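You operate a simulated robot arm through the tools that you are given. There is no shell and no other tool. Be economical: measure what you need, move in short steps, check, and stop when the job is done.

You run a simulated robot arm. Do the job below in one go: nothing can be reset, and whatever is moved stays where it is left.

TASK
Switch the holder off, then open its meter's cover, tighten both inner screws, shut and lock the cover again.
Fine: use the nut driver till it clicks and put it back in its stand.

The check looks at the end state, three seconds after you hand in, the way a careful person would. Anything else that was tipped, shoved, dropped, spilled or broken makes it a failure. A push-on lid holds only when it is set on centred and level and pressed home; a screw cap is set on level and turned clockwise until tight.

THE ROBOT
A 7-joint arm with a two-finger gripper, on a carriage that runs on a rail from [174.3, -0.8] to [-63.7, 0.3] (x, y) and turns from -1.553 to 4.241 rad about z. Base frame: it is fixed where the carriage stands at the start and does not move with it; the origin is on the floor, on the carriage's upright axis, x ahead of it, y to its left, z up; the surface under the hand at the start is at about z = 80. Lengths are in cm, angles in rad, forces in N, time in s.
Its first joint turns from -2.601 to 2.601 rad. Places, roughly: black lock knob [-10, 40, 90]; blue lock knob [70, 50, 90]; grey lock knob [-40, 40, 90]; grey terminal cover [70, 50, 90]; holder switch [70, 50, 80]; left clamp [70, 60, 90]; left inner screw under the grey cover [70, 50, 80]; left outer screw under the grey cover [70, 50, 80]; right clamp [80, 60, 90]; right inner screw under the grey cover [70, 50, 80]; right outer screw under the grey cover [80, 50, 80]; well of the driver stand [60, 70, 80]; white lock knob [-30, 40, 90]. Payload 2.45 kg.
The TCP is the grasp point between the finger pads, 2.6 cm short of the fingertips. In the tool frame z runs along the fingers and y along their closing line. Largest opening 9.6 cm; the body of the gripper starts 6.9 cm behind the TCP.
Orientation is told as [roll, pitch, yaw] about the base's x, y, z axes, in that order, counted from this pose: with the fingers straight down and closing along the base's y, the tool's x points along the base's -x, its y along +y and its z along -z.

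THE INTERFACE
- The arm moves only by the tool move_arm. Its argument "motion" is a list of rows, each an object of numbers (a shift or turn left out is 0, a gripper value left out holds the last): "tx", "ty", "tz": the shift along the base's x, y, z in units of 400 mm (1.0 is 400 mm); "wx", "wy", "wz": the turn, a rotation vector about the base's x, y, z in units of 60 degrees (1.0 is 60 degrees); "fingers": the gripper command, from -1 (fully open) to 1 (shut), values between in proportion. In form: [{"tx": .., "ty": .., "tz": .., "wx": .., "wy": .., "wz": .., "fingers": ..}, ...]. A call has 1 to 20 rows; each row is the pose to reach, as a shift and turn from the pose commanded when the call began. A call with a number of a shift or a turn outside -1 to 1 is refused whole. Rows are played at 5 a second. More than 5 cm and 0.15 rad between two rows, or a gripper value outside its range, and nothing of the call is played. Where a pose cannot be reached the arm comes as near as it can. A force on the tool above 40 N (or 10 N above the force at the start of the call, whichever is more), or a blocked arm, ends the call early, and 0.2 s more pass. Each finger halts on what it meets, pressing with about 24 N; the grip force reading is that of the motor and also rises with nothing between the fingers. The clock runs only during rows and for 0.2 s after the last one: add rows that repeat a pose to give the fingers time. The reply holds the time, the measured pose of the TCP, the force on the tool along the base axes, the opening and the grip force, in the units named above and with some noise, with the torque about the TCP (base axes, N m) and any sound that the robot's microphone picked up.
- Cameras (640 x 400 px; columns grow to the right, rows downward): "scene" is now at [-2.58, 24.62, 156.98]; the picture's right is [0.92, -0.40, 0.00], its down [-0.32, -0.73, -0.61] and it looks along [0.25, 0.56, -0.79] (base axes); focal length 214 px, centre (320, 200). "wrist" rides on the gripper at [8.2, 0.3, -9.8] in the tool frame; the picture's right is [-0.04, 1.00, 0.00], its down [-0.73, -0.03, -0.68] and it looks along [-0.68, -0.03, 0.73] (tool axes); focal length 256 px, centre (320, 200). There is no depth. A picture from a camera that has moved, and an enlarged one, comes with that camera's place and axes in the base frame and with its lens. The place of the scene camera against the robot may be out by one fixed shift of up to 2.5 cm in any direction.
- get_image(camera): a new picture of that camera. It takes no simulated time.
- raise_lower(by): slides the trunk up (or, below 0, down) by that many cm; the arm and the scene camera ride with it, the base frame stays. It gives what a move gives, with no picture.
- roll_base(legs): drives the robot by 1 to 6 legs, each [ahead, left, turn to the left] in cm, cm and rad, along the robot's own axes; the way and the turn of a leg run together, so that a leg with both is an arc; at most 150 cm and 3.142 rad a leg. The arm and the cameras ride along, it lands a little off, and it stops where it bumps. It keeps to its track: a leg is cut to what the track allows. It gives what a move gives.
- head_to(pan, tilt): turns the head with the scene camera to pan (to the left, within 2.705 rad either way) and tilt (down, from -0.506 to 1.204), counted from straight ahead of the robot. It gives what a move gives.
- close_up(camera, box): a new picture of the part [left, top, right, bottom] of that camera's present view, enlarged. It takes no simulated time.
- sign_off(): hands the job in; it is judged then, once.

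Work in short steps. Places have to be worked out from the pictures, the camera data and where the tool is seen: move nearer, look again, correct. Check each grasp and each placing, and mend what went wrong. You have 120 turns and 98 pictures in all, those below and enlarged ones among them. Open the gripper and draw the arm clear of the work before you hand the job in, unless the task says otherwise.

The tools are called after "Request:" by a JSON object that holds its "op" and its "data". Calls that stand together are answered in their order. move_arm: Moves the arm, as the interface text tells. Its arguments: {"type":"object","properties":{"motion":{"type":"array","items":{"type":"object","properties":{"tx":{"type":"number"},"ty":{"type":"number"},"tz":{"type":"number"},"wx":{"type":"number"},"wy":{"type":"number"},"wz":{"type":"number"},"fingers":{"type":"number"}}}}},"required":["motion"]} The other tools are called the same way: raise_lower (by) slides the trunk up or down; roll_base (legs) drives the base; head_to (pan, tilt) turns the head that bears the scene camera; get_image (camera) takes a picture; close_up (camera, box) takes an enlarged picture of a part of a camera's view; sign_off () hands the job in.

At the start:

```text
time: 0.0
tool_pos: [61.58, 67.55, 121.21]
tool_rot: [0.001, 0.001, 0.0]
wrist_force: [0.8, 0.4, 0.3]
ft_torque: [-0.05, -0.05, 0.02]
grip_width: 9.59
finger_force: 0.1
trunk travel left (down, up): [-60.0, 11.0]
robot x, y, heading: [0.15, -0.17, -0.001]
head pan, tilt: [1.157, 0.915]
```

scene: 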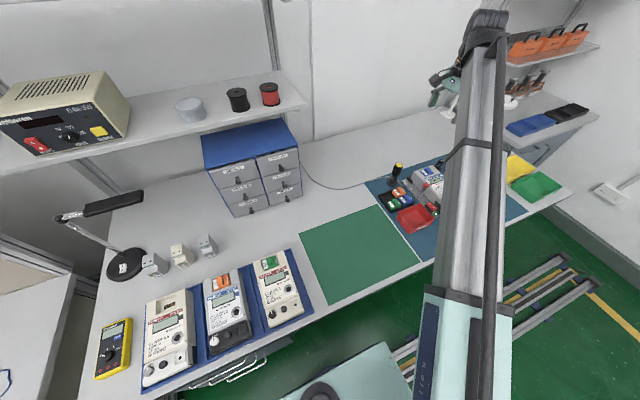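
wrist: 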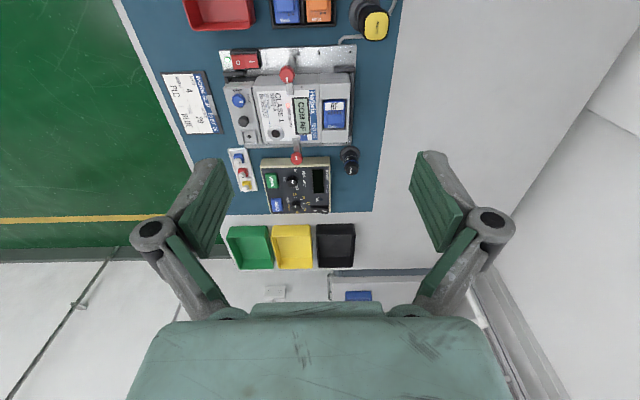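

The wrist view shows a meter in a holder with a red switch, clamps, a stand with driver. I take enlarged views first.

Request:
{"op": "close_up", "data": {"camera": "wrist", "box": [200, 20, 400, 150]}}

Request:
{"op": "close_up", "data": {"camera": "wrist", "box": [150, 0, 410, 220]}}

Request:
{"op": "close_up", "data": {"camera": "scene", "box": [360, 140, 560, 260]}}

```text
3.08 times, centred on (300, 85) of wrist
camera zoom: at [53.32, 67.81, 130.92], right [0.04, 1.0, 0.0], down [0.73, -0.03, 0.68], along [0.68, -0.03, -0.73], focal length 788 px, centre (382, 554)
```

zoom: 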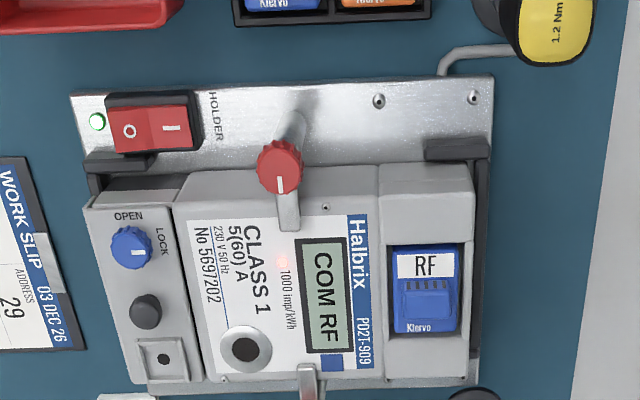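

```text
1.82 times, centred on (280, 110) of wrist
camera zoom: at [53.32, 67.81, 130.92], right [0.04, 1.0, 0.0], down [0.73, -0.03, 0.68], along [0.68, -0.03, -0.73], focal length 465 px, centre (393, 364)
```

zoom: 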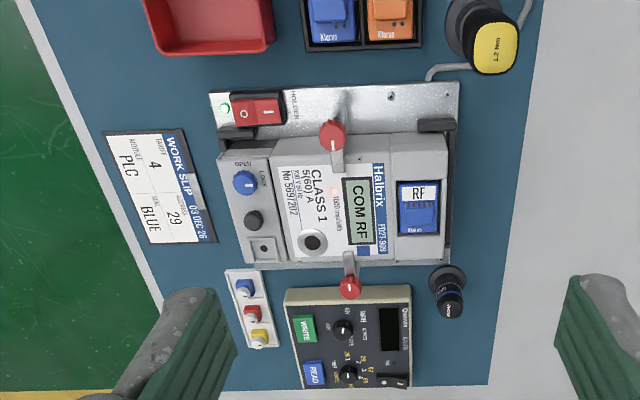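

```text
3.20 times, centred on (460, 200) of scene
camera zoom: at [-2.58, 24.62, 156.98], right [0.92, -0.4, 0.0], down [-0.32, -0.73, -0.61], along [0.25, 0.56, -0.79], focal length 686 px, centre (-128, 200)
```

zoom: 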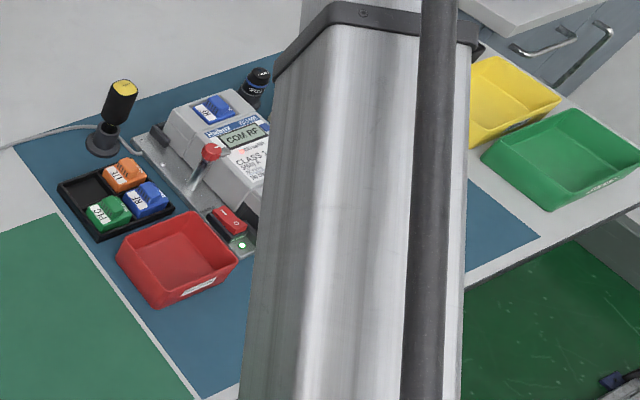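

The blue knob is around (69, 54, 90), the switch about (65, 54, 83), the driver about (59, 73). I move the tool nearer for a closer look at the cover.

Request:
{"op": "move_arm", "data": {"motion": [{"tx": -0.019, "ty": -0.056, "tz": -0.079}, {"tx": -0.038, "ty": -0.112, "tz": -0.158}, {"tx": -0.057, "ty": -0.169, "tz": -0.237}, {"tx": -0.077, "ty": -0.225, "tz": -0.316}, {"tx": -0.096, "ty": -0.281, "tz": -0.395}, {"tx": -0.115, "ty": -0.337, "tz": -0.475}, {"tx": -0.115, "ty": -0.337, "tz": -0.475}]}}

Request:
{"op": "get_image", "data": {"camera": "wrist"}}

Request:
{"op": "get_image", "data": {"camera": "scene"}}

```text
time: 1.6
tool_pos: [57.17, 53.69, 102.06]
tool_rot: [0.0, -0.001, 0.0]
wrist_force: [-0.2, -0.4, -0.5]
ft_torque: [0.03, -0.01, 0.0]
grip_width: 9.62
finger_force: 0.0
trunk travel left (down, up): [-60.0, 11.0]
robot x, y, heading: [-0.02, 0.02, -0.001]
head pan, tilt: [1.157, 0.915]
```

```text
92 pictures are left
camera wrist: at [48.92, 54.06, 111.93], right [0.04, 1.0, 0.0], down [0.73, -0.03, 0.68], along [0.68, -0.03, -0.73], focal length 256 px, centre (320, 200)
```

wrist: 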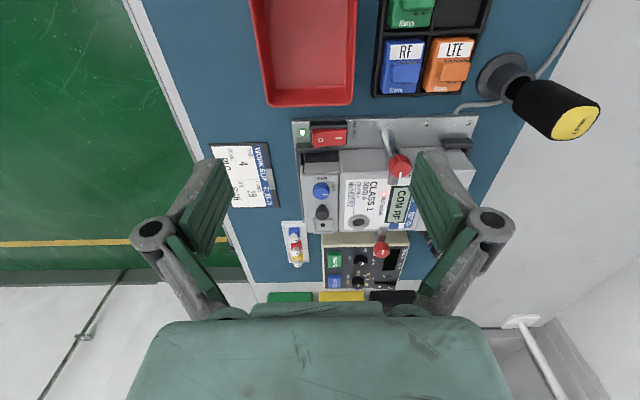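

```text
91 pictures are left
camera scene: at [-2.57, 24.62, 156.98], right [0.92, -0.4, 0.0], down [-0.32, -0.73, -0.61], along [0.25, 0.56, -0.79], focal length 214 px, centre (320, 200)
```

scene: 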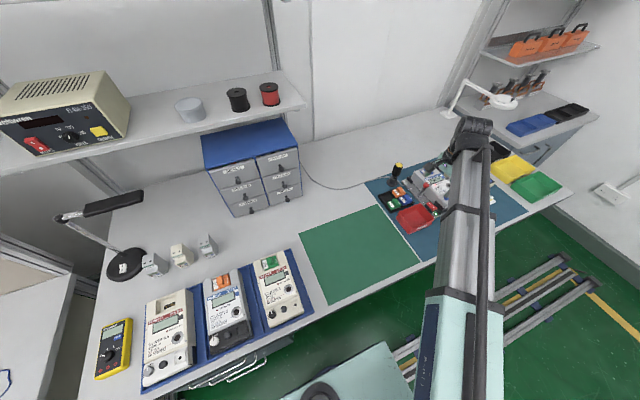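

Request:
{"op": "close_up", "data": {"camera": "wrist", "box": [280, 100, 440, 250]}}

Request:
{"op": "close_up", "data": {"camera": "wrist", "box": [290, 110, 370, 240]}}

```text
2.67 times, centred on (360, 175) of wrist
camera zoom: at [48.92, 54.06, 111.93], right [0.04, 1.0, 0.0], down [0.73, -0.03, 0.68], along [0.68, -0.03, -0.73], focal length 683 px, centre (213, 267)
```

zoom: 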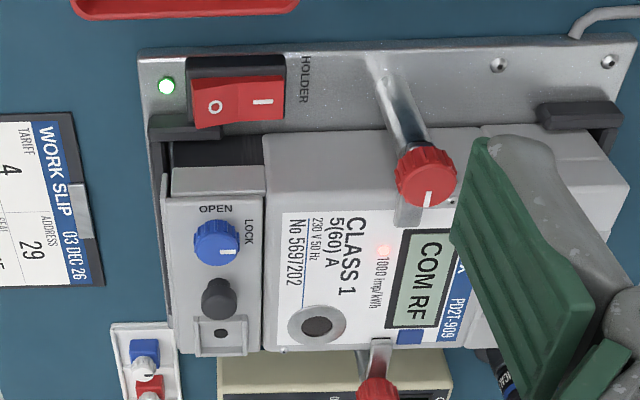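

```text
3.08 times, centred on (330, 175) of wrist
camera zoom: at [48.92, 54.06, 111.93], right [0.04, 1.0, 0.0], down [0.73, -0.03, 0.68], along [0.68, -0.03, -0.73], focal length 788 px, centre (289, 277)
```

zoom: 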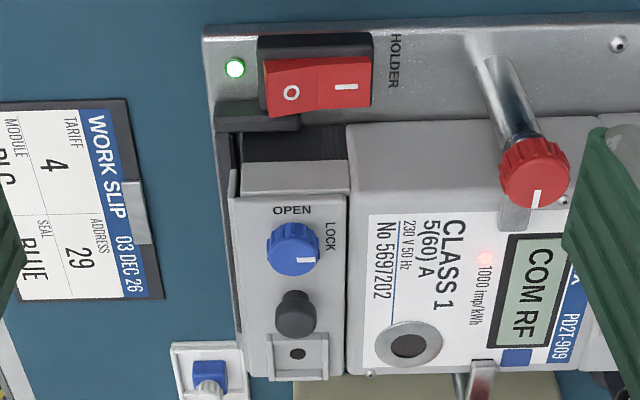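

Pointer of the blue knob is at LOCK; OPEN lies a quarter turn counter-clockwise. The rocker's "O" mark triangulates to (65.15, 53.35, 83.6). I close the fingers and go above it.

Request:
{"op": "move_arm", "data": {"motion": [{"fingers": 1, "tx": 0.05, "ty": -0.003, "tz": -0.07}, {"tx": 0.1, "ty": -0.008, "tz": -0.15}, {"tx": 0.15, "ty": -0.012, "tz": -0.22}, {"tx": 0.198, "ty": -0.015, "tz": -0.29}, {"tx": 0.198, "ty": -0.015, "tz": -0.32}, {"tx": 0.198, "ty": -0.015, "tz": -0.32}]}}

Request:
{"op": "get_image", "data": {"camera": "wrist"}}

```text
time: 3.0
tool_pos: [64.98, 53.25, 89.22]
tool_rot: [0.0, -0.001, 0.0]
wrist_force: [0.6, 0.4, 0.8]
ft_torque: [-0.01, 0.02, -0.01]
grip_width: 0.0
finger_force: 24.0
trunk travel left (down, up): [-60.0, 11.0]
robot x, y, heading: [-0.34, 0.16, 0.0]
head pan, tilt: [1.157, 0.915]
```

```text
88 pictures are left
camera wrist: at [56.63, 53.7, 99.02], right [0.04, 1.0, 0.0], down [0.73, -0.03, 0.68], along [0.68, -0.03, -0.73], focal length 256 px, centre (320, 200)
```

wrist: 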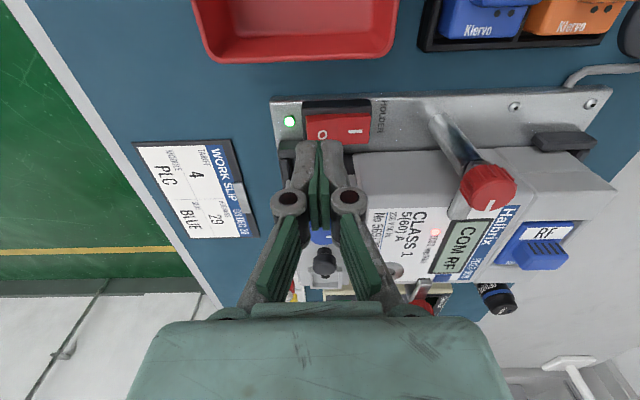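

The tips hang just above the O half. I press down slowly.

Request:
{"op": "move_arm", "data": {"motion": [{"tz": -0.03}, {"tz": -0.06}, {"tz": -0.08}, {"tz": -0.095}, {"tz": -0.11}]}}

Request:
{"op": "close_up", "data": {"camera": "wrist", "box": [260, 80, 420, 180]}}

```text
time: 4.3
tool_pos: [64.91, 53.31, 85.71]
tool_rot: [0.006, -0.006, 0.0]
wrist_force: [-4.0, -3.5, 21.4]
ft_torque: [0.03, 0.11, 0.02]
grip_width: 0.0
finger_force: 24.0
trunk travel left (down, up): [-60.0, 11.0]
robot x, y, heading: [0.11, 0.23, 0.004]
head pan, tilt: [1.157, 0.915]
heard: click
stopped in row 5: the force on the tool passed its limit at 43 N (the readings are from after the stop); the commanded pose is now the measured one
```

```text
4.00 times, centred on (340, 130) of wrist
camera zoom: at [56.58, 53.65, 95.37], right [0.04, 1.0, 0.01], down [0.73, -0.03, 0.68], along [0.68, -0.02, -0.73], focal length 1024 px, centre (240, 480)
```

zoom: 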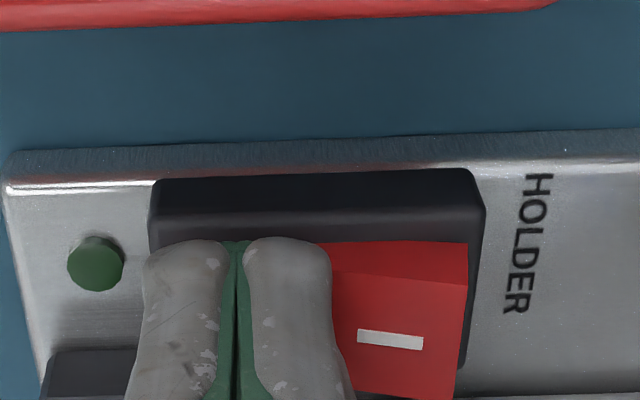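

The LED went out with a click, so the holder is off. I raise the tool and begin turning it towards yaw ~67° so the fingers can take the blue knob along x, clear of the meter's body.

Request:
{"op": "move_arm", "data": {"motion": [{"tz": 0.08}, {"tz": 0.18, "wz": 0.14}, {"tz": 0.25, "wz": 0.28}, {"tz": 0.28, "wz": 0.42}, {"tz": 0.28, "wz": 0.56, "fingers": 0.25}, {"tz": 0.28, "wz": 0.7, "tx": 0.03}, {"tz": 0.28, "wz": 0.84, "tx": 0.07}, {"tz": 0.28, "wz": 0.98, "tx": 0.115}, {"tz": 0.28, "wz": 1.0, "tx": 0.115}]}}

Request:
{"op": "get_image", "data": {"camera": "wrist"}}

```text
time: 6.3
tool_pos: [69.72, 53.5, 96.56]
tool_rot: [0.004, -0.003, 1.049]
wrist_force: [-0.8, 0.7, -0.2]
ft_torque: [0.01, -0.05, 0.03]
grip_width: 3.6
finger_force: 0.1
trunk travel left (down, up): [-60.0, 11.0]
robot x, y, heading: [-0.23, 0.2, -0.001]
head pan, tilt: [1.157, 0.915]
```

```text
86 pictures are left
camera wrist: at [65.34, 46.62, 106.24], right [-0.85, 0.53, 0.0], down [0.39, 0.62, 0.68], along [0.36, 0.58, -0.73], focal length 256 px, centre (320, 200)
```

wrist: 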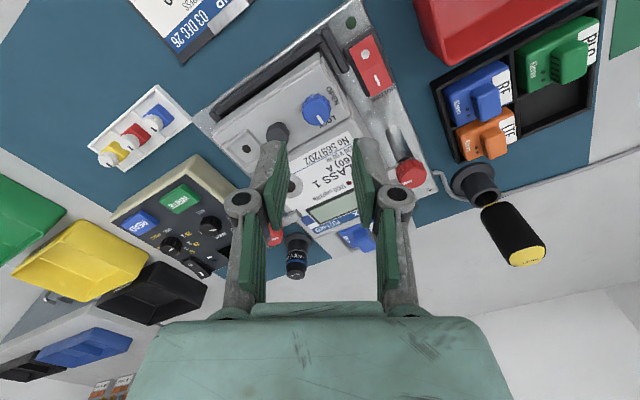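

I zoom onto the cover from this new angle for triangulating.

Request:
{"op": "close_up", "data": {"camera": "wrist", "box": [200, 20, 400, 180]}}

```text
2.50 times, centred on (300, 100) of wrist
camera zoom: at [65.34, 46.62, 106.24], right [-0.85, 0.53, 0.0], down [0.39, 0.62, 0.68], along [0.36, 0.58, -0.73], focal length 640 px, centre (370, 450)
```

zoom: 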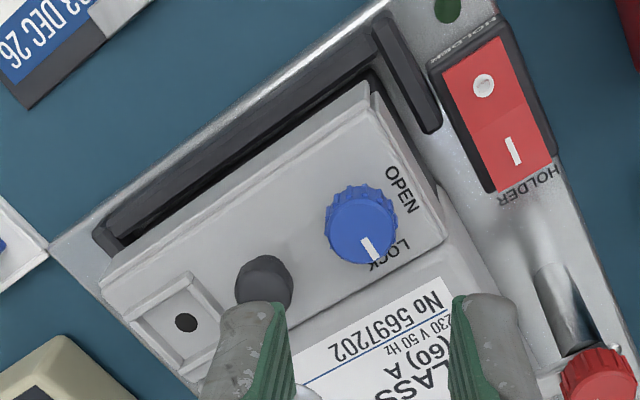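

The three rays agree: knob top at (69.65, 53.28, 88.0). I turn to 67.5°, narrow the opening to ~2.8 cm and go down around the knob.

Request:
{"op": "move_arm", "data": {"motion": [{"wz": 0.125, "fingers": 0.417, "tx": -0.002, "ty": -0.0055}, {"wz": 0.125, "tx": -0.002, "ty": -0.0055, "tz": -0.06}, {"wz": 0.125, "tx": -0.002, "ty": -0.0055, "tz": -0.12}, {"wz": 0.125, "tx": -0.002, "ty": -0.0055, "tz": -0.15}, {"wz": 0.125, "tx": -0.002, "ty": -0.0055, "tz": -0.165}]}}

Request:
{"op": "close_up", "data": {"camera": "wrist", "box": [240, 60, 420, 220]}}

```text
time: 7.5
tool_pos: [69.57, 53.19, 89.99]
tool_rot: [0.003, -0.007, 1.179]
wrist_force: [1.2, -0.1, 0.2]
ft_torque: [0.01, -0.03, 0.0]
grip_width: 2.77
finger_force: 0.0
trunk travel left (down, up): [-60.0, 11.0]
robot x, y, heading: [-0.04, -0.0, 0.004]
head pan, tilt: [1.157, 0.915]
```

```text
2.50 times, centred on (330, 140) of wrist
camera zoom: at [66.12, 45.82, 99.65], right [-0.91, 0.42, 0.0], down [0.31, 0.66, 0.68], along [0.28, 0.62, -0.73], focal length 640 px, centre (295, 350)
```

zoom: 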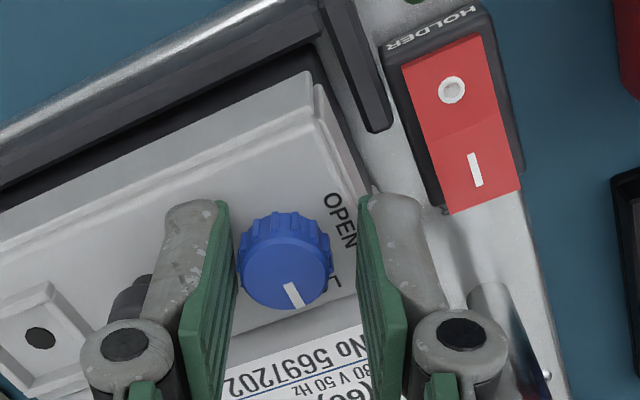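

Straddling well. I go 0.45 cm lower and close on the knob.

Request:
{"op": "move_arm", "data": {"motion": [{"tz": -0.011}, {"tz": -0.011, "fingers": 1}, {"tz": -0.011}, {"tz": -0.011}]}}

```text
time: 8.5
tool_pos: [69.74, 53.17, 89.67]
tool_rot: [0.003, -0.003, 1.177]
wrist_force: [8.4, -1.0, 13.6]
ft_torque: [-0.12, -0.21, 0.0]
grip_width: 1.93
finger_force: 23.7
trunk travel left (down, up): [-60.0, 11.0]
robot x, y, heading: [-0.3, -0.28, -0.002]
head pan, tilt: [1.157, 0.915]
```

Gripped at 1.93 cm with slight side load. I ease 1 mm up and +x and turn counter-clockwise 45°.

Request:
{"op": "move_arm", "data": {"motion": [{"tz": 0.002, "tx": 0.003, "wz": 0.0}, {"tz": 0.002, "tx": 0.003, "wz": 0.12}, {"tz": 0.002, "tx": 0.003, "wz": 0.24}, {"tz": 0.002, "tx": 0.003, "wz": 0.36}, {"tz": 0.002, "tx": 0.003, "wz": 0.48}, {"tz": 0.002, "tx": 0.003, "wz": 0.6}, {"tz": 0.002, "tx": 0.003, "wz": 0.75}]}}

Request:
{"op": "close_up", "data": {"camera": "wrist", "box": [240, 60, 420, 220]}}

```text
refused: row 7 steps farther than a row can; nothing moved
```

```text
2.50 times, centred on (330, 140) of wrist
camera zoom: at [66.17, 45.78, 99.31], right [-0.91, 0.42, 0.0], down [0.31, 0.66, 0.68], along [0.29, 0.62, -0.73], focal length 640 px, centre (295, 350)
```

zoom: 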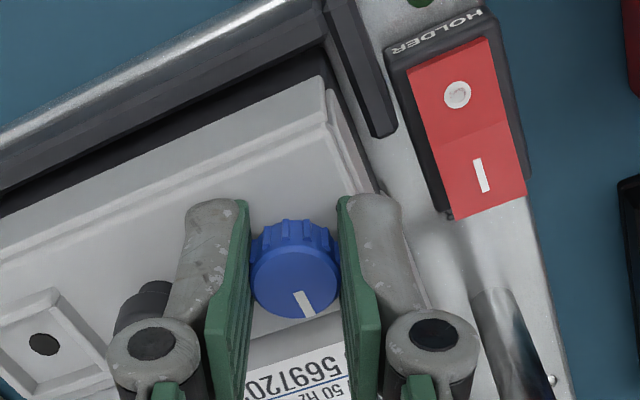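

The step was too large; I repeat with smaller rows.

Request:
{"op": "move_arm", "data": {"motion": [{"tz": 0.002, "tx": 0.003, "wz": 0.0}, {"tz": 0.002, "tx": 0.003, "wz": 0.12}, {"tz": 0.002, "tx": 0.003, "wz": 0.24}, {"tz": 0.002, "tx": 0.003, "wz": 0.36}, {"tz": 0.002, "tx": 0.003, "wz": 0.48}, {"tz": 0.002, "tx": 0.003, "wz": 0.6}, {"tz": 0.002, "tx": 0.003, "wz": 0.7}, {"tz": 0.002, "tx": 0.003, "wz": 0.75}]}}

Request:
{"op": "close_up", "data": {"camera": "wrist", "box": [240, 60, 420, 220]}}

```text
time: 10.3
tool_pos: [69.69, 53.19, 89.58]
tool_rot: [0.005, -0.008, 1.965]
wrist_force: [4.2, -0.8, 4.6]
ft_torque: [0.15, -0.07, -0.03]
grip_width: 1.91
finger_force: 24.3
trunk travel left (down, up): [-60.0, 11.0]
robot x, y, heading: [0.07, 0.14, 0.003]
head pan, tilt: [1.157, 0.915]
```

```text
2.50 times, centred on (330, 140) of wrist
camera zoom: at [72.5, 45.57, 99.32], right [-0.94, -0.35, 0.0], down [-0.25, 0.69, 0.68], along [-0.24, 0.64, -0.73], focal length 640 px, centre (295, 350)
```

zoom: 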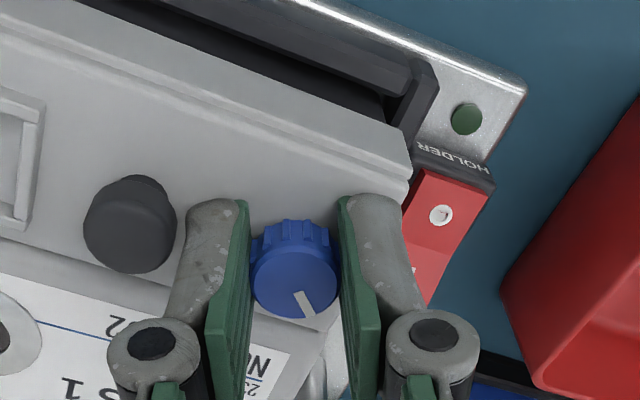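

The knob followed 45°. I release, turn back 45° and grip again.

Request:
{"op": "move_arm", "data": {"motion": [{"fingers": 0.417}, {"tz": 0.01}, {"tz": 0.015, "wz": -0.12}, {"tz": 0.015, "wz": -0.24}, {"tz": 0.015, "wz": -0.36}, {"tz": 0.015, "wz": -0.48}, {"tz": 0.015, "wz": -0.6}, {"tz": 0.015, "wz": -0.72}, {"tz": 0.0, "wz": -0.75}, {"tz": 0.0, "wz": -0.75, "fingers": 1}, {"tz": 0.0, "wz": -0.75}, {"tz": 0.0, "wz": -0.75}]}}

Request:
{"op": "close_up", "data": {"camera": "wrist", "box": [240, 60, 420, 220]}}

```text
time: 12.9
tool_pos: [69.85, 53.33, 89.68]
tool_rot: [0.005, -0.006, 1.178]
wrist_force: [5.7, 1.5, 12.3]
ft_torque: [-0.1, -0.12, -0.02]
grip_width: 1.92
finger_force: 24.1
trunk travel left (down, up): [-60.0, 11.0]
robot x, y, heading: [-0.03, 0.05, 0.001]
head pan, tilt: [1.157, 0.915]
```

```text
2.50 times, centred on (330, 140) of wrist
camera zoom: at [66.23, 45.77, 99.33], right [-0.91, 0.42, 0.0], down [0.31, 0.66, 0.68], along [0.28, 0.62, -0.73], focal length 640 px, centre (295, 350)
```

zoom: 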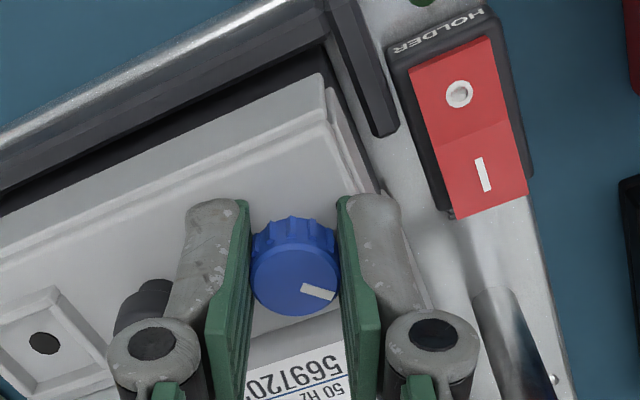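

Pointer is halfway. Turning the second 45°.

Request:
{"op": "move_arm", "data": {"motion": [{"tz": 0.002, "wz": 0.0}, {"tz": 0.002, "wz": 0.12}, {"tz": 0.002, "wz": 0.24}, {"tz": 0.002, "wz": 0.36}, {"tz": 0.002, "wz": 0.48}, {"tz": 0.002, "wz": 0.6}, {"tz": 0.002, "wz": 0.7}, {"tz": 0.002, "wz": 0.77}, {"tz": 0.002, "wz": 0.77}]}}

Request:
{"op": "close_up", "data": {"camera": "wrist", "box": [240, 60, 420, 220]}}

```text
time: 14.9
tool_pos: [69.67, 53.36, 89.69]
tool_rot: [0.005, -0.005, 1.986]
wrist_force: [0.6, -0.6, 2.5]
ft_torque: [-0.04, 0.01, -0.08]
grip_width: 1.92
finger_force: 24.4
trunk travel left (down, up): [-60.0, 11.0]
robot x, y, heading: [0.02, 0.01, -0.001]
head pan, tilt: [1.157, 0.915]
```

```text
2.50 times, centred on (330, 140) of wrist
camera zoom: at [72.62, 45.69, 99.34], right [-0.93, -0.37, 0.0], down [-0.27, 0.68, 0.68], along [-0.25, 0.63, -0.73], focal length 640 px, centre (295, 350)
```

zoom: 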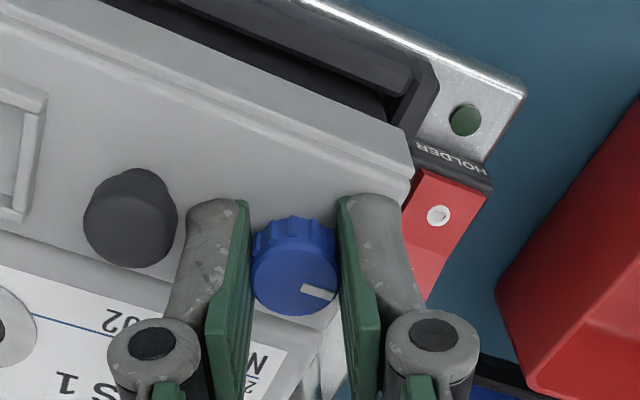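

Pointer now toward -x (OPEN). I release, lift, and inspect the label and peg.

Request:
{"op": "move_arm", "data": {"motion": [{"fingers": 0.417}, {"tz": 0.03}, {"tz": 0.1, "wz": -0.12}, {"tz": 0.15, "wz": -0.24}, {"tz": 0.15, "wz": -0.38}, {"tz": 0.15, "wz": -0.38}]}}

Request:
{"op": "close_up", "data": {"camera": "wrist", "box": [200, 40, 440, 190]}}

```text
time: 16.3
tool_pos: [69.67, 53.4, 95.75]
tool_rot: [0.002, -0.003, 1.586]
wrist_force: [0.1, -0.2, -0.3]
ft_torque: [-0.03, 0.01, 0.02]
grip_width: 2.82
finger_force: 0.0
trunk travel left (down, up): [-60.0, 11.0]
robot x, y, heading: [-0.11, -0.16, -0.001]
head pan, tilt: [1.157, 0.915]
```

```text
2.67 times, centred on (320, 115) of wrist
camera zoom: at [69.42, 45.14, 105.37], right [-1.0, 0.03, 0.0], down [0.02, 0.73, 0.68], along [0.01, 0.68, -0.73], focal length 683 px, centre (320, 427)
```

zoom: 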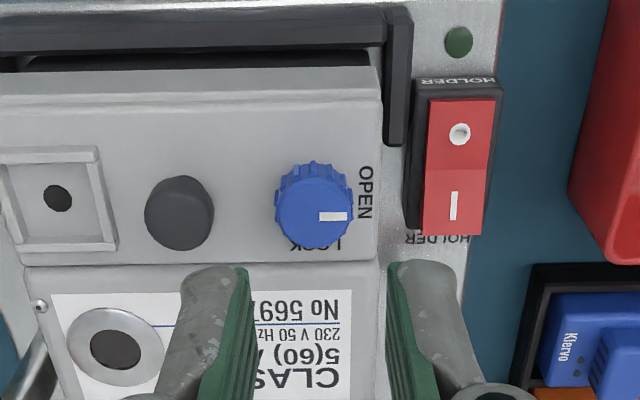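

OPEN is set. The black peg at (73.3, 53.35, 88) looks like the cover's handle. I go over it, closing line along x, and straddle it.

Request:
{"op": "move_arm", "data": {"motion": [{"tx": 0.045, "fingers": 0.458}, {"tx": 0.0925, "ty": -0.001, "tz": -0.03}, {"tx": 0.0925, "ty": -0.001, "tz": -0.09}, {"tx": 0.0925, "ty": -0.001, "tz": -0.13}, {"tx": 0.0925, "ty": -0.001, "tz": -0.145}]}}

Request:
{"op": "close_up", "data": {"camera": "wrist", "box": [200, 40, 440, 190]}}

```text
time: 17.5
tool_pos: [73.41, 53.25, 89.98]
tool_rot: [0.002, -0.005, 1.586]
wrist_force: [-0.6, 0.0, 10.6]
ft_torque: [0.0, -0.24, -0.14]
grip_width: 2.59
finger_force: 0.0
trunk travel left (down, up): [-60.0, 11.0]
robot x, y, heading: [-0.46, -0.1, 0.002]
head pan, tilt: [1.157, 0.915]
```

```text
2.67 times, centred on (320, 115) of wrist
camera zoom: at [73.14, 45.09, 99.65], right [-1.0, 0.02, 0.0], down [0.02, 0.73, 0.68], along [0.02, 0.68, -0.73], focal length 683 px, centre (320, 427)
```

zoom: 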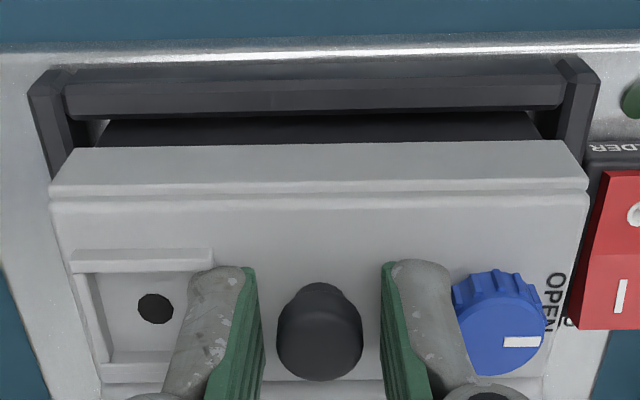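

The left finger rests lightly on the seal frame. I raise 2 mm and grip the peg.

Request:
{"op": "move_arm", "data": {"motion": [{"tz": 0.005, "tx": -0.001}, {"tz": 0.005, "tx": -0.001, "fingers": 1}, {"tz": 0.005, "tx": -0.001}, {"tz": 0.005, "tx": -0.001}]}}

Request:
{"op": "close_up", "data": {"camera": "wrist", "box": [200, 40, 440, 190]}}

```text
time: 18.5
tool_pos: [73.39, 53.24, 89.9]
tool_rot: [0.005, -0.004, 1.585]
wrist_force: [1.7, 0.8, 0.8]
ft_torque: [0.2, -0.02, -0.02]
grip_width: 1.74
finger_force: 24.1
trunk travel left (down, up): [-60.0, 11.0]
robot x, y, heading: [-0.18, -0.08, -0.001]
head pan, tilt: [1.157, 0.915]
```

```text
2.67 times, centred on (320, 115) of wrist
camera zoom: at [73.14, 45.1, 99.65], right [-1.0, 0.02, 0.0], down [0.02, 0.73, 0.68], along [0.01, 0.68, -0.73], focal length 683 px, centre (320, 427)
```

zoom: 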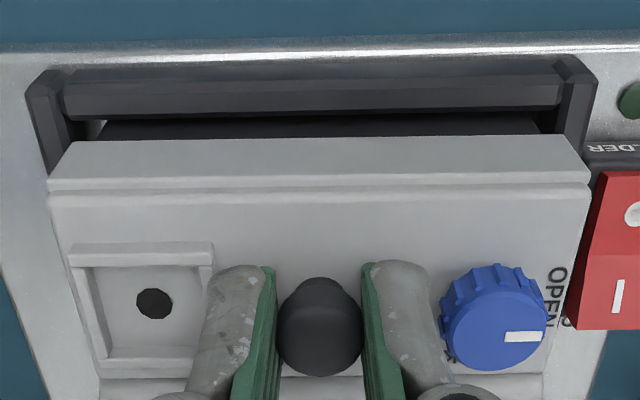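

Peg gripped. I lift slowly by 0.8 cm and read the forces.

Request:
{"op": "move_arm", "data": {"motion": [{"tz": 0.005}, {"tz": 0.01}, {"tz": 0.015}, {"tz": 0.02}, {"tz": 0.02}]}}

Request:
{"op": "close_up", "data": {"camera": "wrist", "box": [200, 40, 440, 190]}}

```text
time: 19.7
tool_pos: [73.48, 53.34, 90.71]
tool_rot: [0.006, -0.004, 1.586]
wrist_force: [-2.4, -3.4, -16.8]
ft_torque: [-0.06, 0.01, -0.01]
grip_width: 1.74
finger_force: 24.0
trunk travel left (down, up): [-60.0, 11.0]
robot x, y, heading: [-0.2, 0.1, 0.001]
head pan, tilt: [1.157, 0.915]
```

```text
2.67 times, centred on (320, 115) of wrist
camera zoom: at [73.17, 45.14, 100.33], right [-1.0, 0.02, 0.01], down [0.02, 0.73, 0.68], along [0.01, 0.68, -0.73], focal length 683 px, centre (320, 427)
```

zoom: 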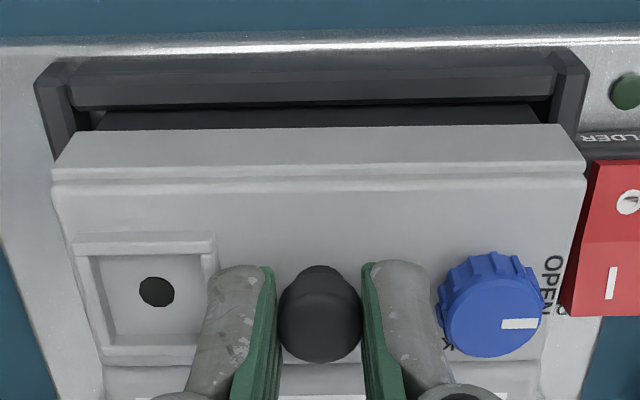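

Gripper slipped up the peg by the look of it (17 N pull). I lower back, regrip at the lowest reachable height, and try a gentle pull towards -y and along x to learn the direction of travel.

Request:
{"op": "move_arm", "data": {"motion": [{"fingers": 0.458}, {"fingers": 0.458, "tz": -0.01}, {"tz": -0.0195}, {"tz": -0.0195, "fingers": 1}, {"tz": -0.0195}, {"tz": -0.0195}]}}

Request:
{"op": "move_arm", "data": {"motion": [{"ty": -0.005}, {"ty": -0.01}, {"ty": -0.015}, {"ty": -0.015}]}}

Request:
{"op": "close_up", "data": {"camera": "wrist", "box": [200, 40, 440, 190]}}

```text
time: 21.1
tool_pos: [73.28, 53.2, 90.09]
tool_rot: [0.002, -0.005, 1.586]
wrist_force: [3.6, 0.9, 4.1]
ft_torque: [0.07, -0.09, -0.02]
grip_width: 1.71
finger_force: 24.0
trunk travel left (down, up): [-60.0, 11.0]
robot x, y, heading: [-0.05, -0.1, -0.0]
head pan, tilt: [1.157, 0.915]
```

```text
time: 22.1
tool_pos: [73.34, 52.62, 90.08]
tool_rot: [0.004, -0.004, 1.587]
wrist_force: [3.6, -0.9, 3.2]
ft_torque: [0.15, -0.05, -0.03]
grip_width: 1.74
finger_force: 24.0
trunk travel left (down, up): [-60.0, 11.0]
robot x, y, heading: [-0.16, -0.31, 0.001]
head pan, tilt: [1.157, 0.915]
```

```text
2.67 times, centred on (320, 115) of wrist
camera zoom: at [73.1, 44.43, 99.79], right [-1.0, 0.02, 0.0], down [0.02, 0.73, 0.68], along [0.01, 0.68, -0.73], focal length 683 px, centre (320, 427)
```

zoom: 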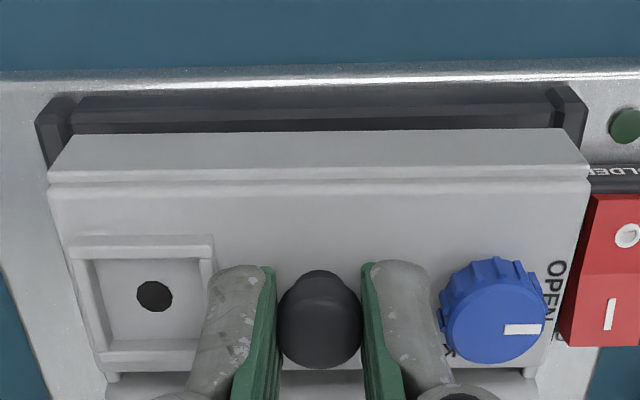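

The cover follows toward -y nearly force-free: it slides. I continue the slide in small steps.

Request:
{"op": "move_arm", "data": {"motion": [{"ty": -0.01}, {"ty": -0.02}, {"ty": -0.03}, {"ty": -0.04}, {"ty": -0.04}]}}

Request:
{"op": "close_up", "data": {"camera": "wrist", "box": [180, 20, 460, 220]}}

```text
time: 23.3
tool_pos: [73.42, 50.99, 90.12]
tool_rot: [0.004, -0.005, 1.588]
wrist_force: [-1.3, 0.9, 7.4]
ft_torque: [0.05, 0.04, 0.06]
grip_width: 1.75
finger_force: 23.6
trunk travel left (down, up): [-60.0, 11.0]
robot x, y, heading: [0.35, 0.16, 0.001]
head pan, tilt: [1.157, 0.915]
```

```text
2.00 times, centred on (320, 120) of wrist
camera zoom: at [73.08, 42.83, 99.78], right [-1.0, 0.02, 0.0], down [0.02, 0.73, 0.68], along [0.01, 0.68, -0.73], focal length 512 px, centre (320, 360)
```

zoom: 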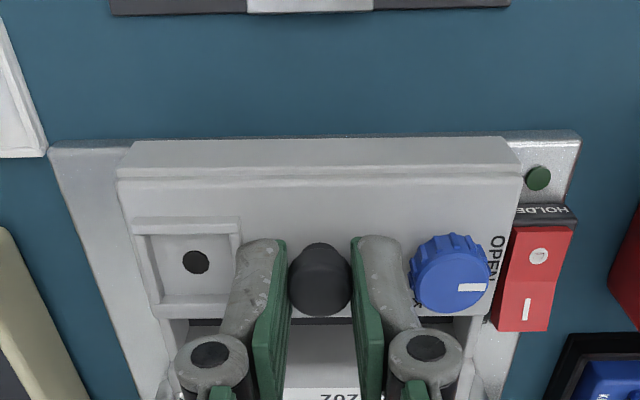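

Still sliding freely (2.3 cm so far). I continue.

Request:
{"op": "move_arm", "data": {"motion": [{"ty": -0.01}, {"ty": -0.02}, {"ty": -0.03}, {"ty": -0.04}, {"ty": -0.05}, {"ty": -0.05}]}}

Request:
{"op": "close_up", "data": {"camera": "wrist", "box": [180, 20, 460, 220]}}

```text
time: 24.7
tool_pos: [73.3, 49.12, 90.15]
tool_rot: [0.003, -0.001, 1.586]
wrist_force: [-1.2, 0.2, -0.1]
ft_torque: [0.13, 0.04, 0.06]
grip_width: 1.74
finger_force: 24.0
trunk travel left (down, up): [-60.0, 11.0]
robot x, y, heading: [-0.07, 0.07, 0.003]
head pan, tilt: [1.157, 0.915]
```

```text
2.00 times, centred on (320, 120) of wrist
camera zoom: at [73.08, 40.83, 99.78], right [-1.0, 0.02, 0.0], down [0.02, 0.73, 0.68], along [0.01, 0.68, -0.73], focal length 512 px, centre (320, 360)
```

zoom: 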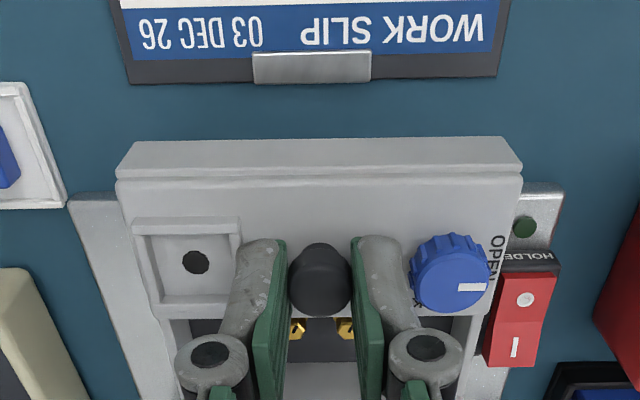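

Brass screws start to appear behind the cover. Continuing.

Request:
{"op": "move_arm", "data": {"motion": [{"ty": -0.01}, {"ty": -0.02}, {"ty": -0.03}, {"ty": -0.04}, {"ty": -0.05}, {"ty": -0.05}]}}

Request:
{"op": "close_up", "data": {"camera": "wrist", "box": [180, 20, 460, 220]}}

```text
time: 26.1
tool_pos: [73.33, 46.7, 89.99]
tool_rot: [0.004, 0.0, 1.585]
wrist_force: [0.4, -0.1, 0.3]
ft_torque: [0.0, -0.01, -0.02]
grip_width: 0.01
finger_force: 24.1
trunk travel left (down, up): [-60.0, 11.0]
robot x, y, heading: [-0.12, 0.13, -0.001]
head pan, tilt: [1.157, 0.915]
```

```text
2.00 times, centred on (320, 120) of wrist
camera zoom: at [73.04, 38.61, 99.75], right [-1.0, 0.03, 0.0], down [0.02, 0.73, 0.68], along [0.01, 0.68, -0.73], focal length 512 px, centre (320, 360)
```

zoom: 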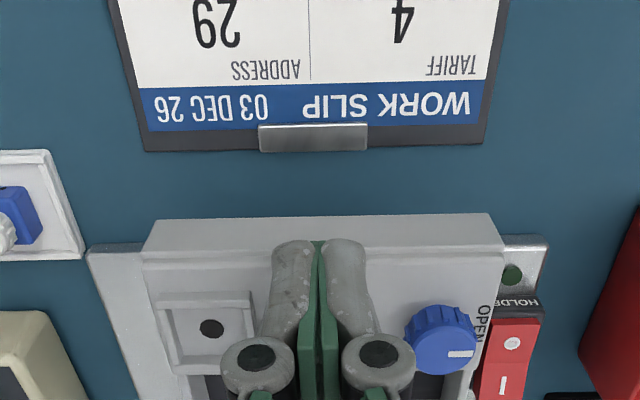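

The grip slipped off the peg, so the slide met its end stop. I raise and look at the exposed screws.

Request:
{"op": "move_arm", "data": {"motion": [{"tz": 0.06}, {"tz": 0.15}, {"tz": 0.22}, {"tz": 0.22}]}}

Request:
{"op": "close_up", "data": {"camera": "wrist", "box": [220, 80, 440, 230]}}

```text
time: 27.1
tool_pos: [73.54, 46.85, 98.93]
tool_rot: [0.002, -0.003, 1.585]
wrist_force: [-0.3, -0.3, 1.2]
ft_torque: [-0.03, -0.01, 0.0]
grip_width: 0.01
finger_force: 23.7
trunk travel left (down, up): [-60.0, 11.0]
robot x, y, heading: [-0.08, 0.04, -0.005]
head pan, tilt: [1.157, 0.915]
```

```text
2.67 times, centred on (330, 155) of wrist
camera zoom: at [73.21, 38.75, 108.6], right [-1.0, 0.02, 0.0], down [0.02, 0.73, 0.68], along [0.01, 0.68, -0.73], focal length 683 px, centre (293, 320)
```

zoom: 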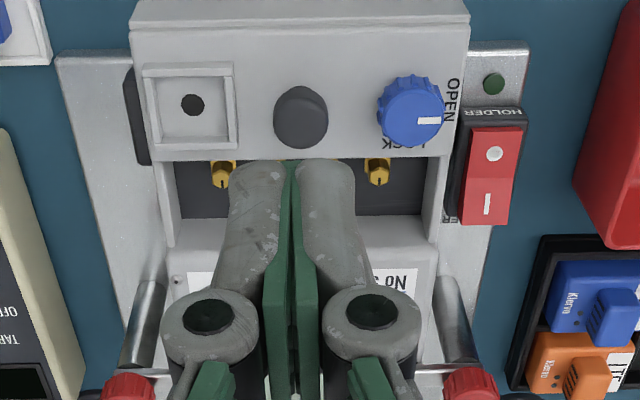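

Cover is out by ~4.3 cm. The screws are behind the fingers; I shift +y to see them.

Request:
{"op": "move_arm", "data": {"motion": [{"ty": 0.08}, {"ty": 0.17}, {"ty": 0.17}]}}

Request:
{"op": "close_up", "data": {"camera": "wrist", "box": [240, 50, 400, 150]}}

Request:
{"op": "get_image", "data": {"camera": "wrist"}}

```text
time: 27.9
tool_pos: [73.35, 53.73, 98.81]
tool_rot: [0.005, -0.003, 1.585]
wrist_force: [-0.1, 0.3, -0.3]
ft_torque: [0.0, -0.02, 0.01]
grip_width: 0.02
finger_force: 24.5
trunk travel left (down, up): [-60.0, 11.0]
robot x, y, heading: [-0.14, 0.04, -0.002]
head pan, tilt: [1.157, 0.915]
```

```text
4.00 times, centred on (320, 100) of wrist
camera zoom: at [73.13, 45.46, 108.52], right [-1.0, 0.02, 0.0], down [0.02, 0.73, 0.68], along [0.01, 0.68, -0.73], focal length 1024 px, centre (320, 600)
```

zoom: 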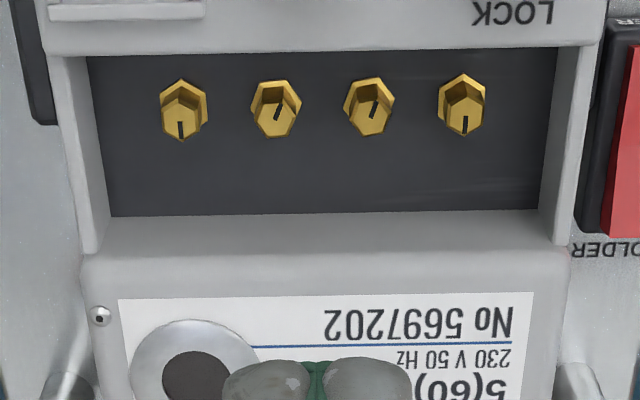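

```text
69 pictures are left
camera wrist: at [73.13, 45.46, 108.52], right [-1.0, 0.02, 0.0], down [0.02, 0.73, 0.68], along [0.01, 0.68, -0.73], focal length 256 px, centre (320, 200)
```

wrist: 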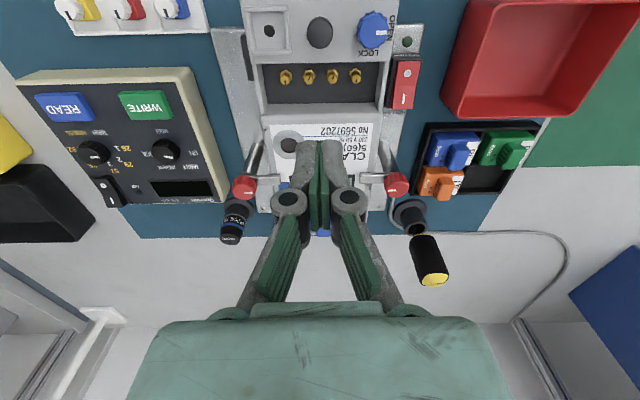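

I enlarge the screws further, and the driver with its stand.

Request:
{"op": "close_up", "data": {"camera": "wrist", "box": [270, 60, 370, 95]}}

Request:
{"op": "close_up", "data": {"camera": "wrist", "box": [370, 180, 470, 300]}}

Request:
{"op": "close_up", "data": {"camera": "scene", "box": [360, 140, 480, 240]}}

```text
6.40 times, centred on (320, 78) of wrist
camera zoom: at [73.13, 45.46, 108.52], right [-1.0, 0.02, 0.0], down [0.02, 0.73, 0.68], along [0.01, 0.68, -0.73], focal length 1638 px, centre (320, 984)
```

zoom: 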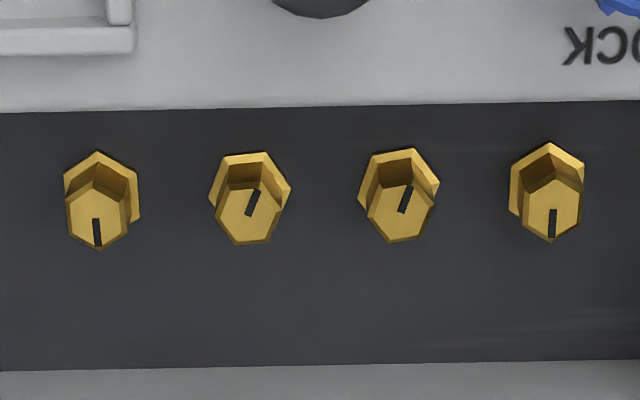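

```text
3.33 times, centred on (420, 240) of wrist
camera zoom: at [73.13, 45.46, 108.52], right [-1.0, 0.02, 0.0], down [0.02, 0.73, 0.68], along [0.01, 0.68, -0.73], focal length 853 px, centre (-13, 67)
```

zoom: 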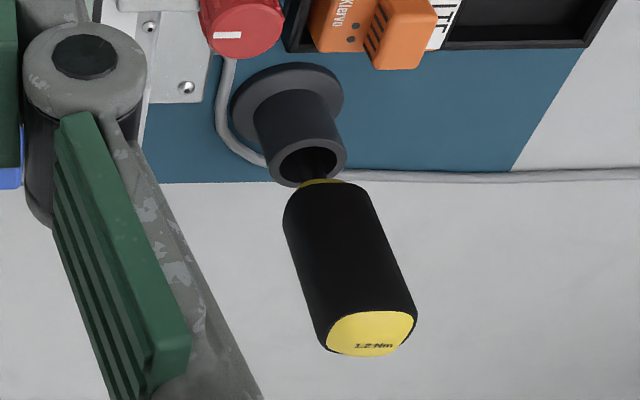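

```text
4.00 times, centred on (420, 190) of scene
camera zoom: at [-2.58, 24.66, 156.97], right [0.92, -0.4, 0.0], down [-0.32, -0.73, -0.61], along [0.25, 0.56, -0.79], focal length 858 px, centre (-80, 240)
```

zoom: 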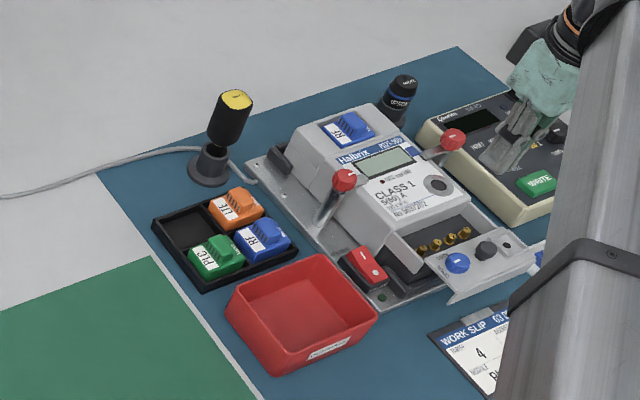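

The driver's cap top triangulates to (59.6, 74.45, 92.2), handle ~3.2 cm thick down to ~86.3. Inner screws at about (74.15, 53.1, 85) and (72.05, 53.1, 85), their marks turned roughly 165° from the tight outer ones. I go above the driver with the fingers opened to 6 cm.

Request:
{"op": "move_arm", "data": {"motion": [{"tz": 0.03, "tx": -0.03, "ty": 0.05, "fingers": -0.25}, {"tz": 0.05, "tx": -0.09, "ty": 0.14}, {"tz": 0.05, "tx": -0.15, "ty": 0.23}, {"tz": 0.05, "tx": -0.21, "ty": 0.32}, {"tz": 0.05, "tx": -0.27, "ty": 0.41}, {"tz": 0.05, "tx": -0.33, "ty": 0.5}, {"tz": 0.05, "tx": -0.3445, "ty": 0.518}, {"tz": 0.05, "tx": -0.3445, "ty": 0.518}]}}

Request:
{"op": "get_image", "data": {"camera": "wrist"}}

```text
time: 29.7
tool_pos: [59.62, 74.64, 100.87]
tool_rot: [0.003, -0.005, 1.587]
wrist_force: [1.0, -1.0, -0.6]
ft_torque: [0.01, -0.01, 0.0]
grip_width: 6.0
finger_force: 0.0
trunk travel left (down, up): [-60.0, 11.0]
robot x, y, heading: [-0.24, -0.0, -0.005]
head pan, tilt: [1.157, 0.915]
```

```text
65 pictures are left
camera wrist: at [59.41, 66.46, 110.55], right [-1.0, 0.02, 0.0], down [0.02, 0.73, 0.68], along [0.01, 0.68, -0.73], focal length 256 px, centre (320, 200)
```

wrist: 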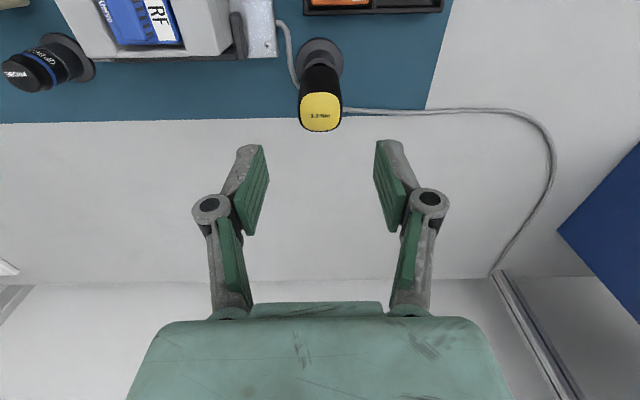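

Handle is centred beneath the fingers (59.5, 74.5). I descend around it.

Request:
{"op": "move_arm", "data": {"motion": [{"tx": -0.002, "tz": -0.07, "ty": -0.002}, {"tx": -0.002, "tz": -0.14, "ty": -0.002}, {"tx": -0.002, "tz": -0.2, "ty": -0.002}, {"tx": -0.002, "tz": -0.25, "ty": -0.002}, {"tx": -0.002, "tz": -0.275, "ty": -0.002}]}}

Request:
{"op": "close_up", "data": {"camera": "wrist", "box": [200, 60, 440, 260]}}

```text
time: 30.9
tool_pos: [59.51, 74.52, 89.86]
tool_rot: [0.003, -0.006, 1.588]
wrist_force: [-0.3, 0.1, -0.6]
ft_torque: [0.0, 0.01, 0.04]
grip_width: 6.01
finger_force: 0.1
trunk travel left (down, up): [-60.0, 11.0]
robot x, y, heading: [0.38, 0.09, -0.004]
head pan, tilt: [1.157, 0.915]
```

```text
2.00 times, centred on (320, 160) of wrist
camera zoom: at [59.26, 66.33, 99.53], right [-1.0, 0.02, 0.0], down [0.02, 0.73, 0.68], along [0.01, 0.68, -0.73], focal length 512 px, centre (320, 280)
```

zoom: 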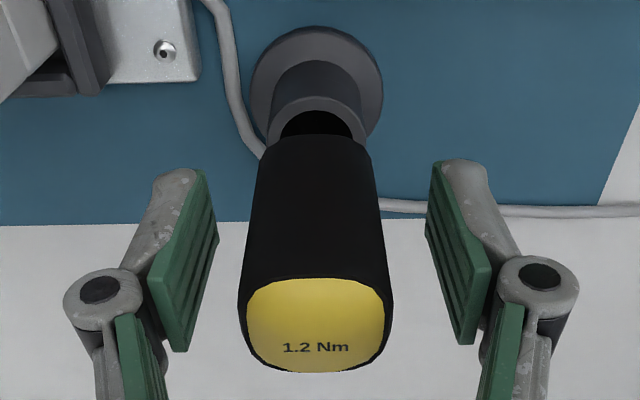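

The rounded-square handle is aligned with the pads. I close and then lift slightly to test.

Request:
{"op": "move_arm", "data": {"motion": [{"fingers": 1}, {}, {}, {}]}}

Request:
{"op": "move_arm", "data": {"motion": [{"tz": 0.03}, {"tz": 0.07}, {"tz": 0.12}, {"tz": 0.17}, {"tz": 0.22}, {"tz": 0.26}, {"tz": 0.26}]}}

Request:
{"op": "get_image", "data": {"camera": "wrist"}}

Request:
{"op": "close_up", "data": {"camera": "scene", "box": [360, 120, 480, 220]}}

```text
time: 31.9
tool_pos: [59.46, 74.38, 89.79]
tool_rot: [0.003, -0.006, 1.587]
wrist_force: [1.1, 0.8, 3.1]
ft_torque: [-0.04, -0.09, 0.02]
grip_width: 3.13
finger_force: 23.9
trunk travel left (down, up): [-60.0, 11.0]
robot x, y, heading: [0.05, -0.12, 0.004]
head pan, tilt: [1.157, 0.915]
```

```text
time: 33.5
tool_pos: [59.38, 74.61, 100.1]
tool_rot: [0.005, -0.005, 1.587]
wrist_force: [-0.4, -0.9, -1.1]
ft_torque: [0.01, 0.02, 0.0]
grip_width: 3.14
finger_force: 24.5
trunk travel left (down, up): [-60.0, 11.0]
robot x, y, heading: [0.34, -0.11, -0.002]
head pan, tilt: [1.157, 0.915]
```

```text
63 pictures are left
camera wrist: at [59.23, 66.38, 109.92], right [-1.0, 0.02, 0.0], down [0.02, 0.73, 0.68], along [0.01, 0.68, -0.73], focal length 256 px, centre (320, 200)
```

wrist: 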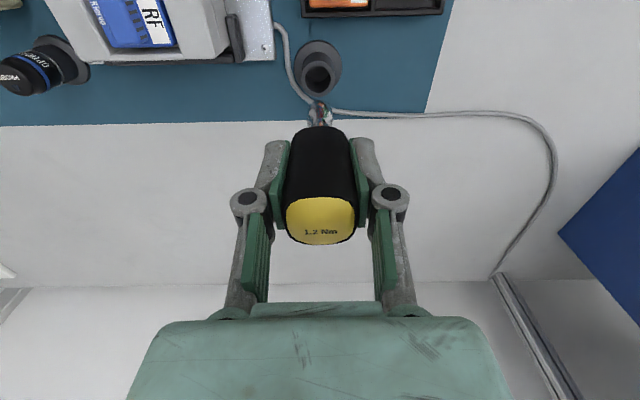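

```text
4.00 times, centred on (420, 170) of scene
camera zoom: at [-2.58, 24.63, 156.98], right [0.92, -0.4, 0.0], down [-0.32, -0.73, -0.61], along [0.25, 0.56, -0.79], focal length 858 px, centre (-80, 320)
```

zoom: 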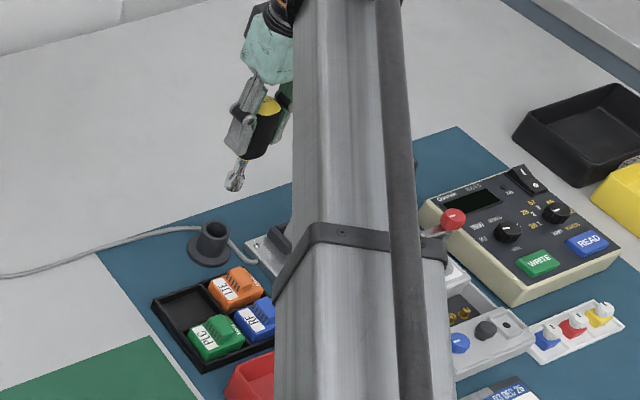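

Lifted. I zoom to measure the socket's tip relative to the tool.

Request:
{"op": "close_up", "data": {"camera": "wrist", "box": [280, 30, 360, 140]}}

```text
3.64 times, centred on (320, 85) of wrist
camera zoom: at [59.23, 66.38, 109.92], right [-1.0, 0.02, 0.0], down [0.02, 0.73, 0.68], along [0.01, 0.68, -0.73], focal length 931 px, centre (320, 618)
```

zoom: 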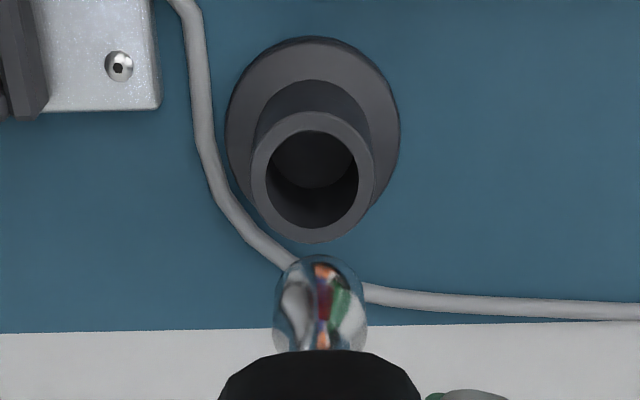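

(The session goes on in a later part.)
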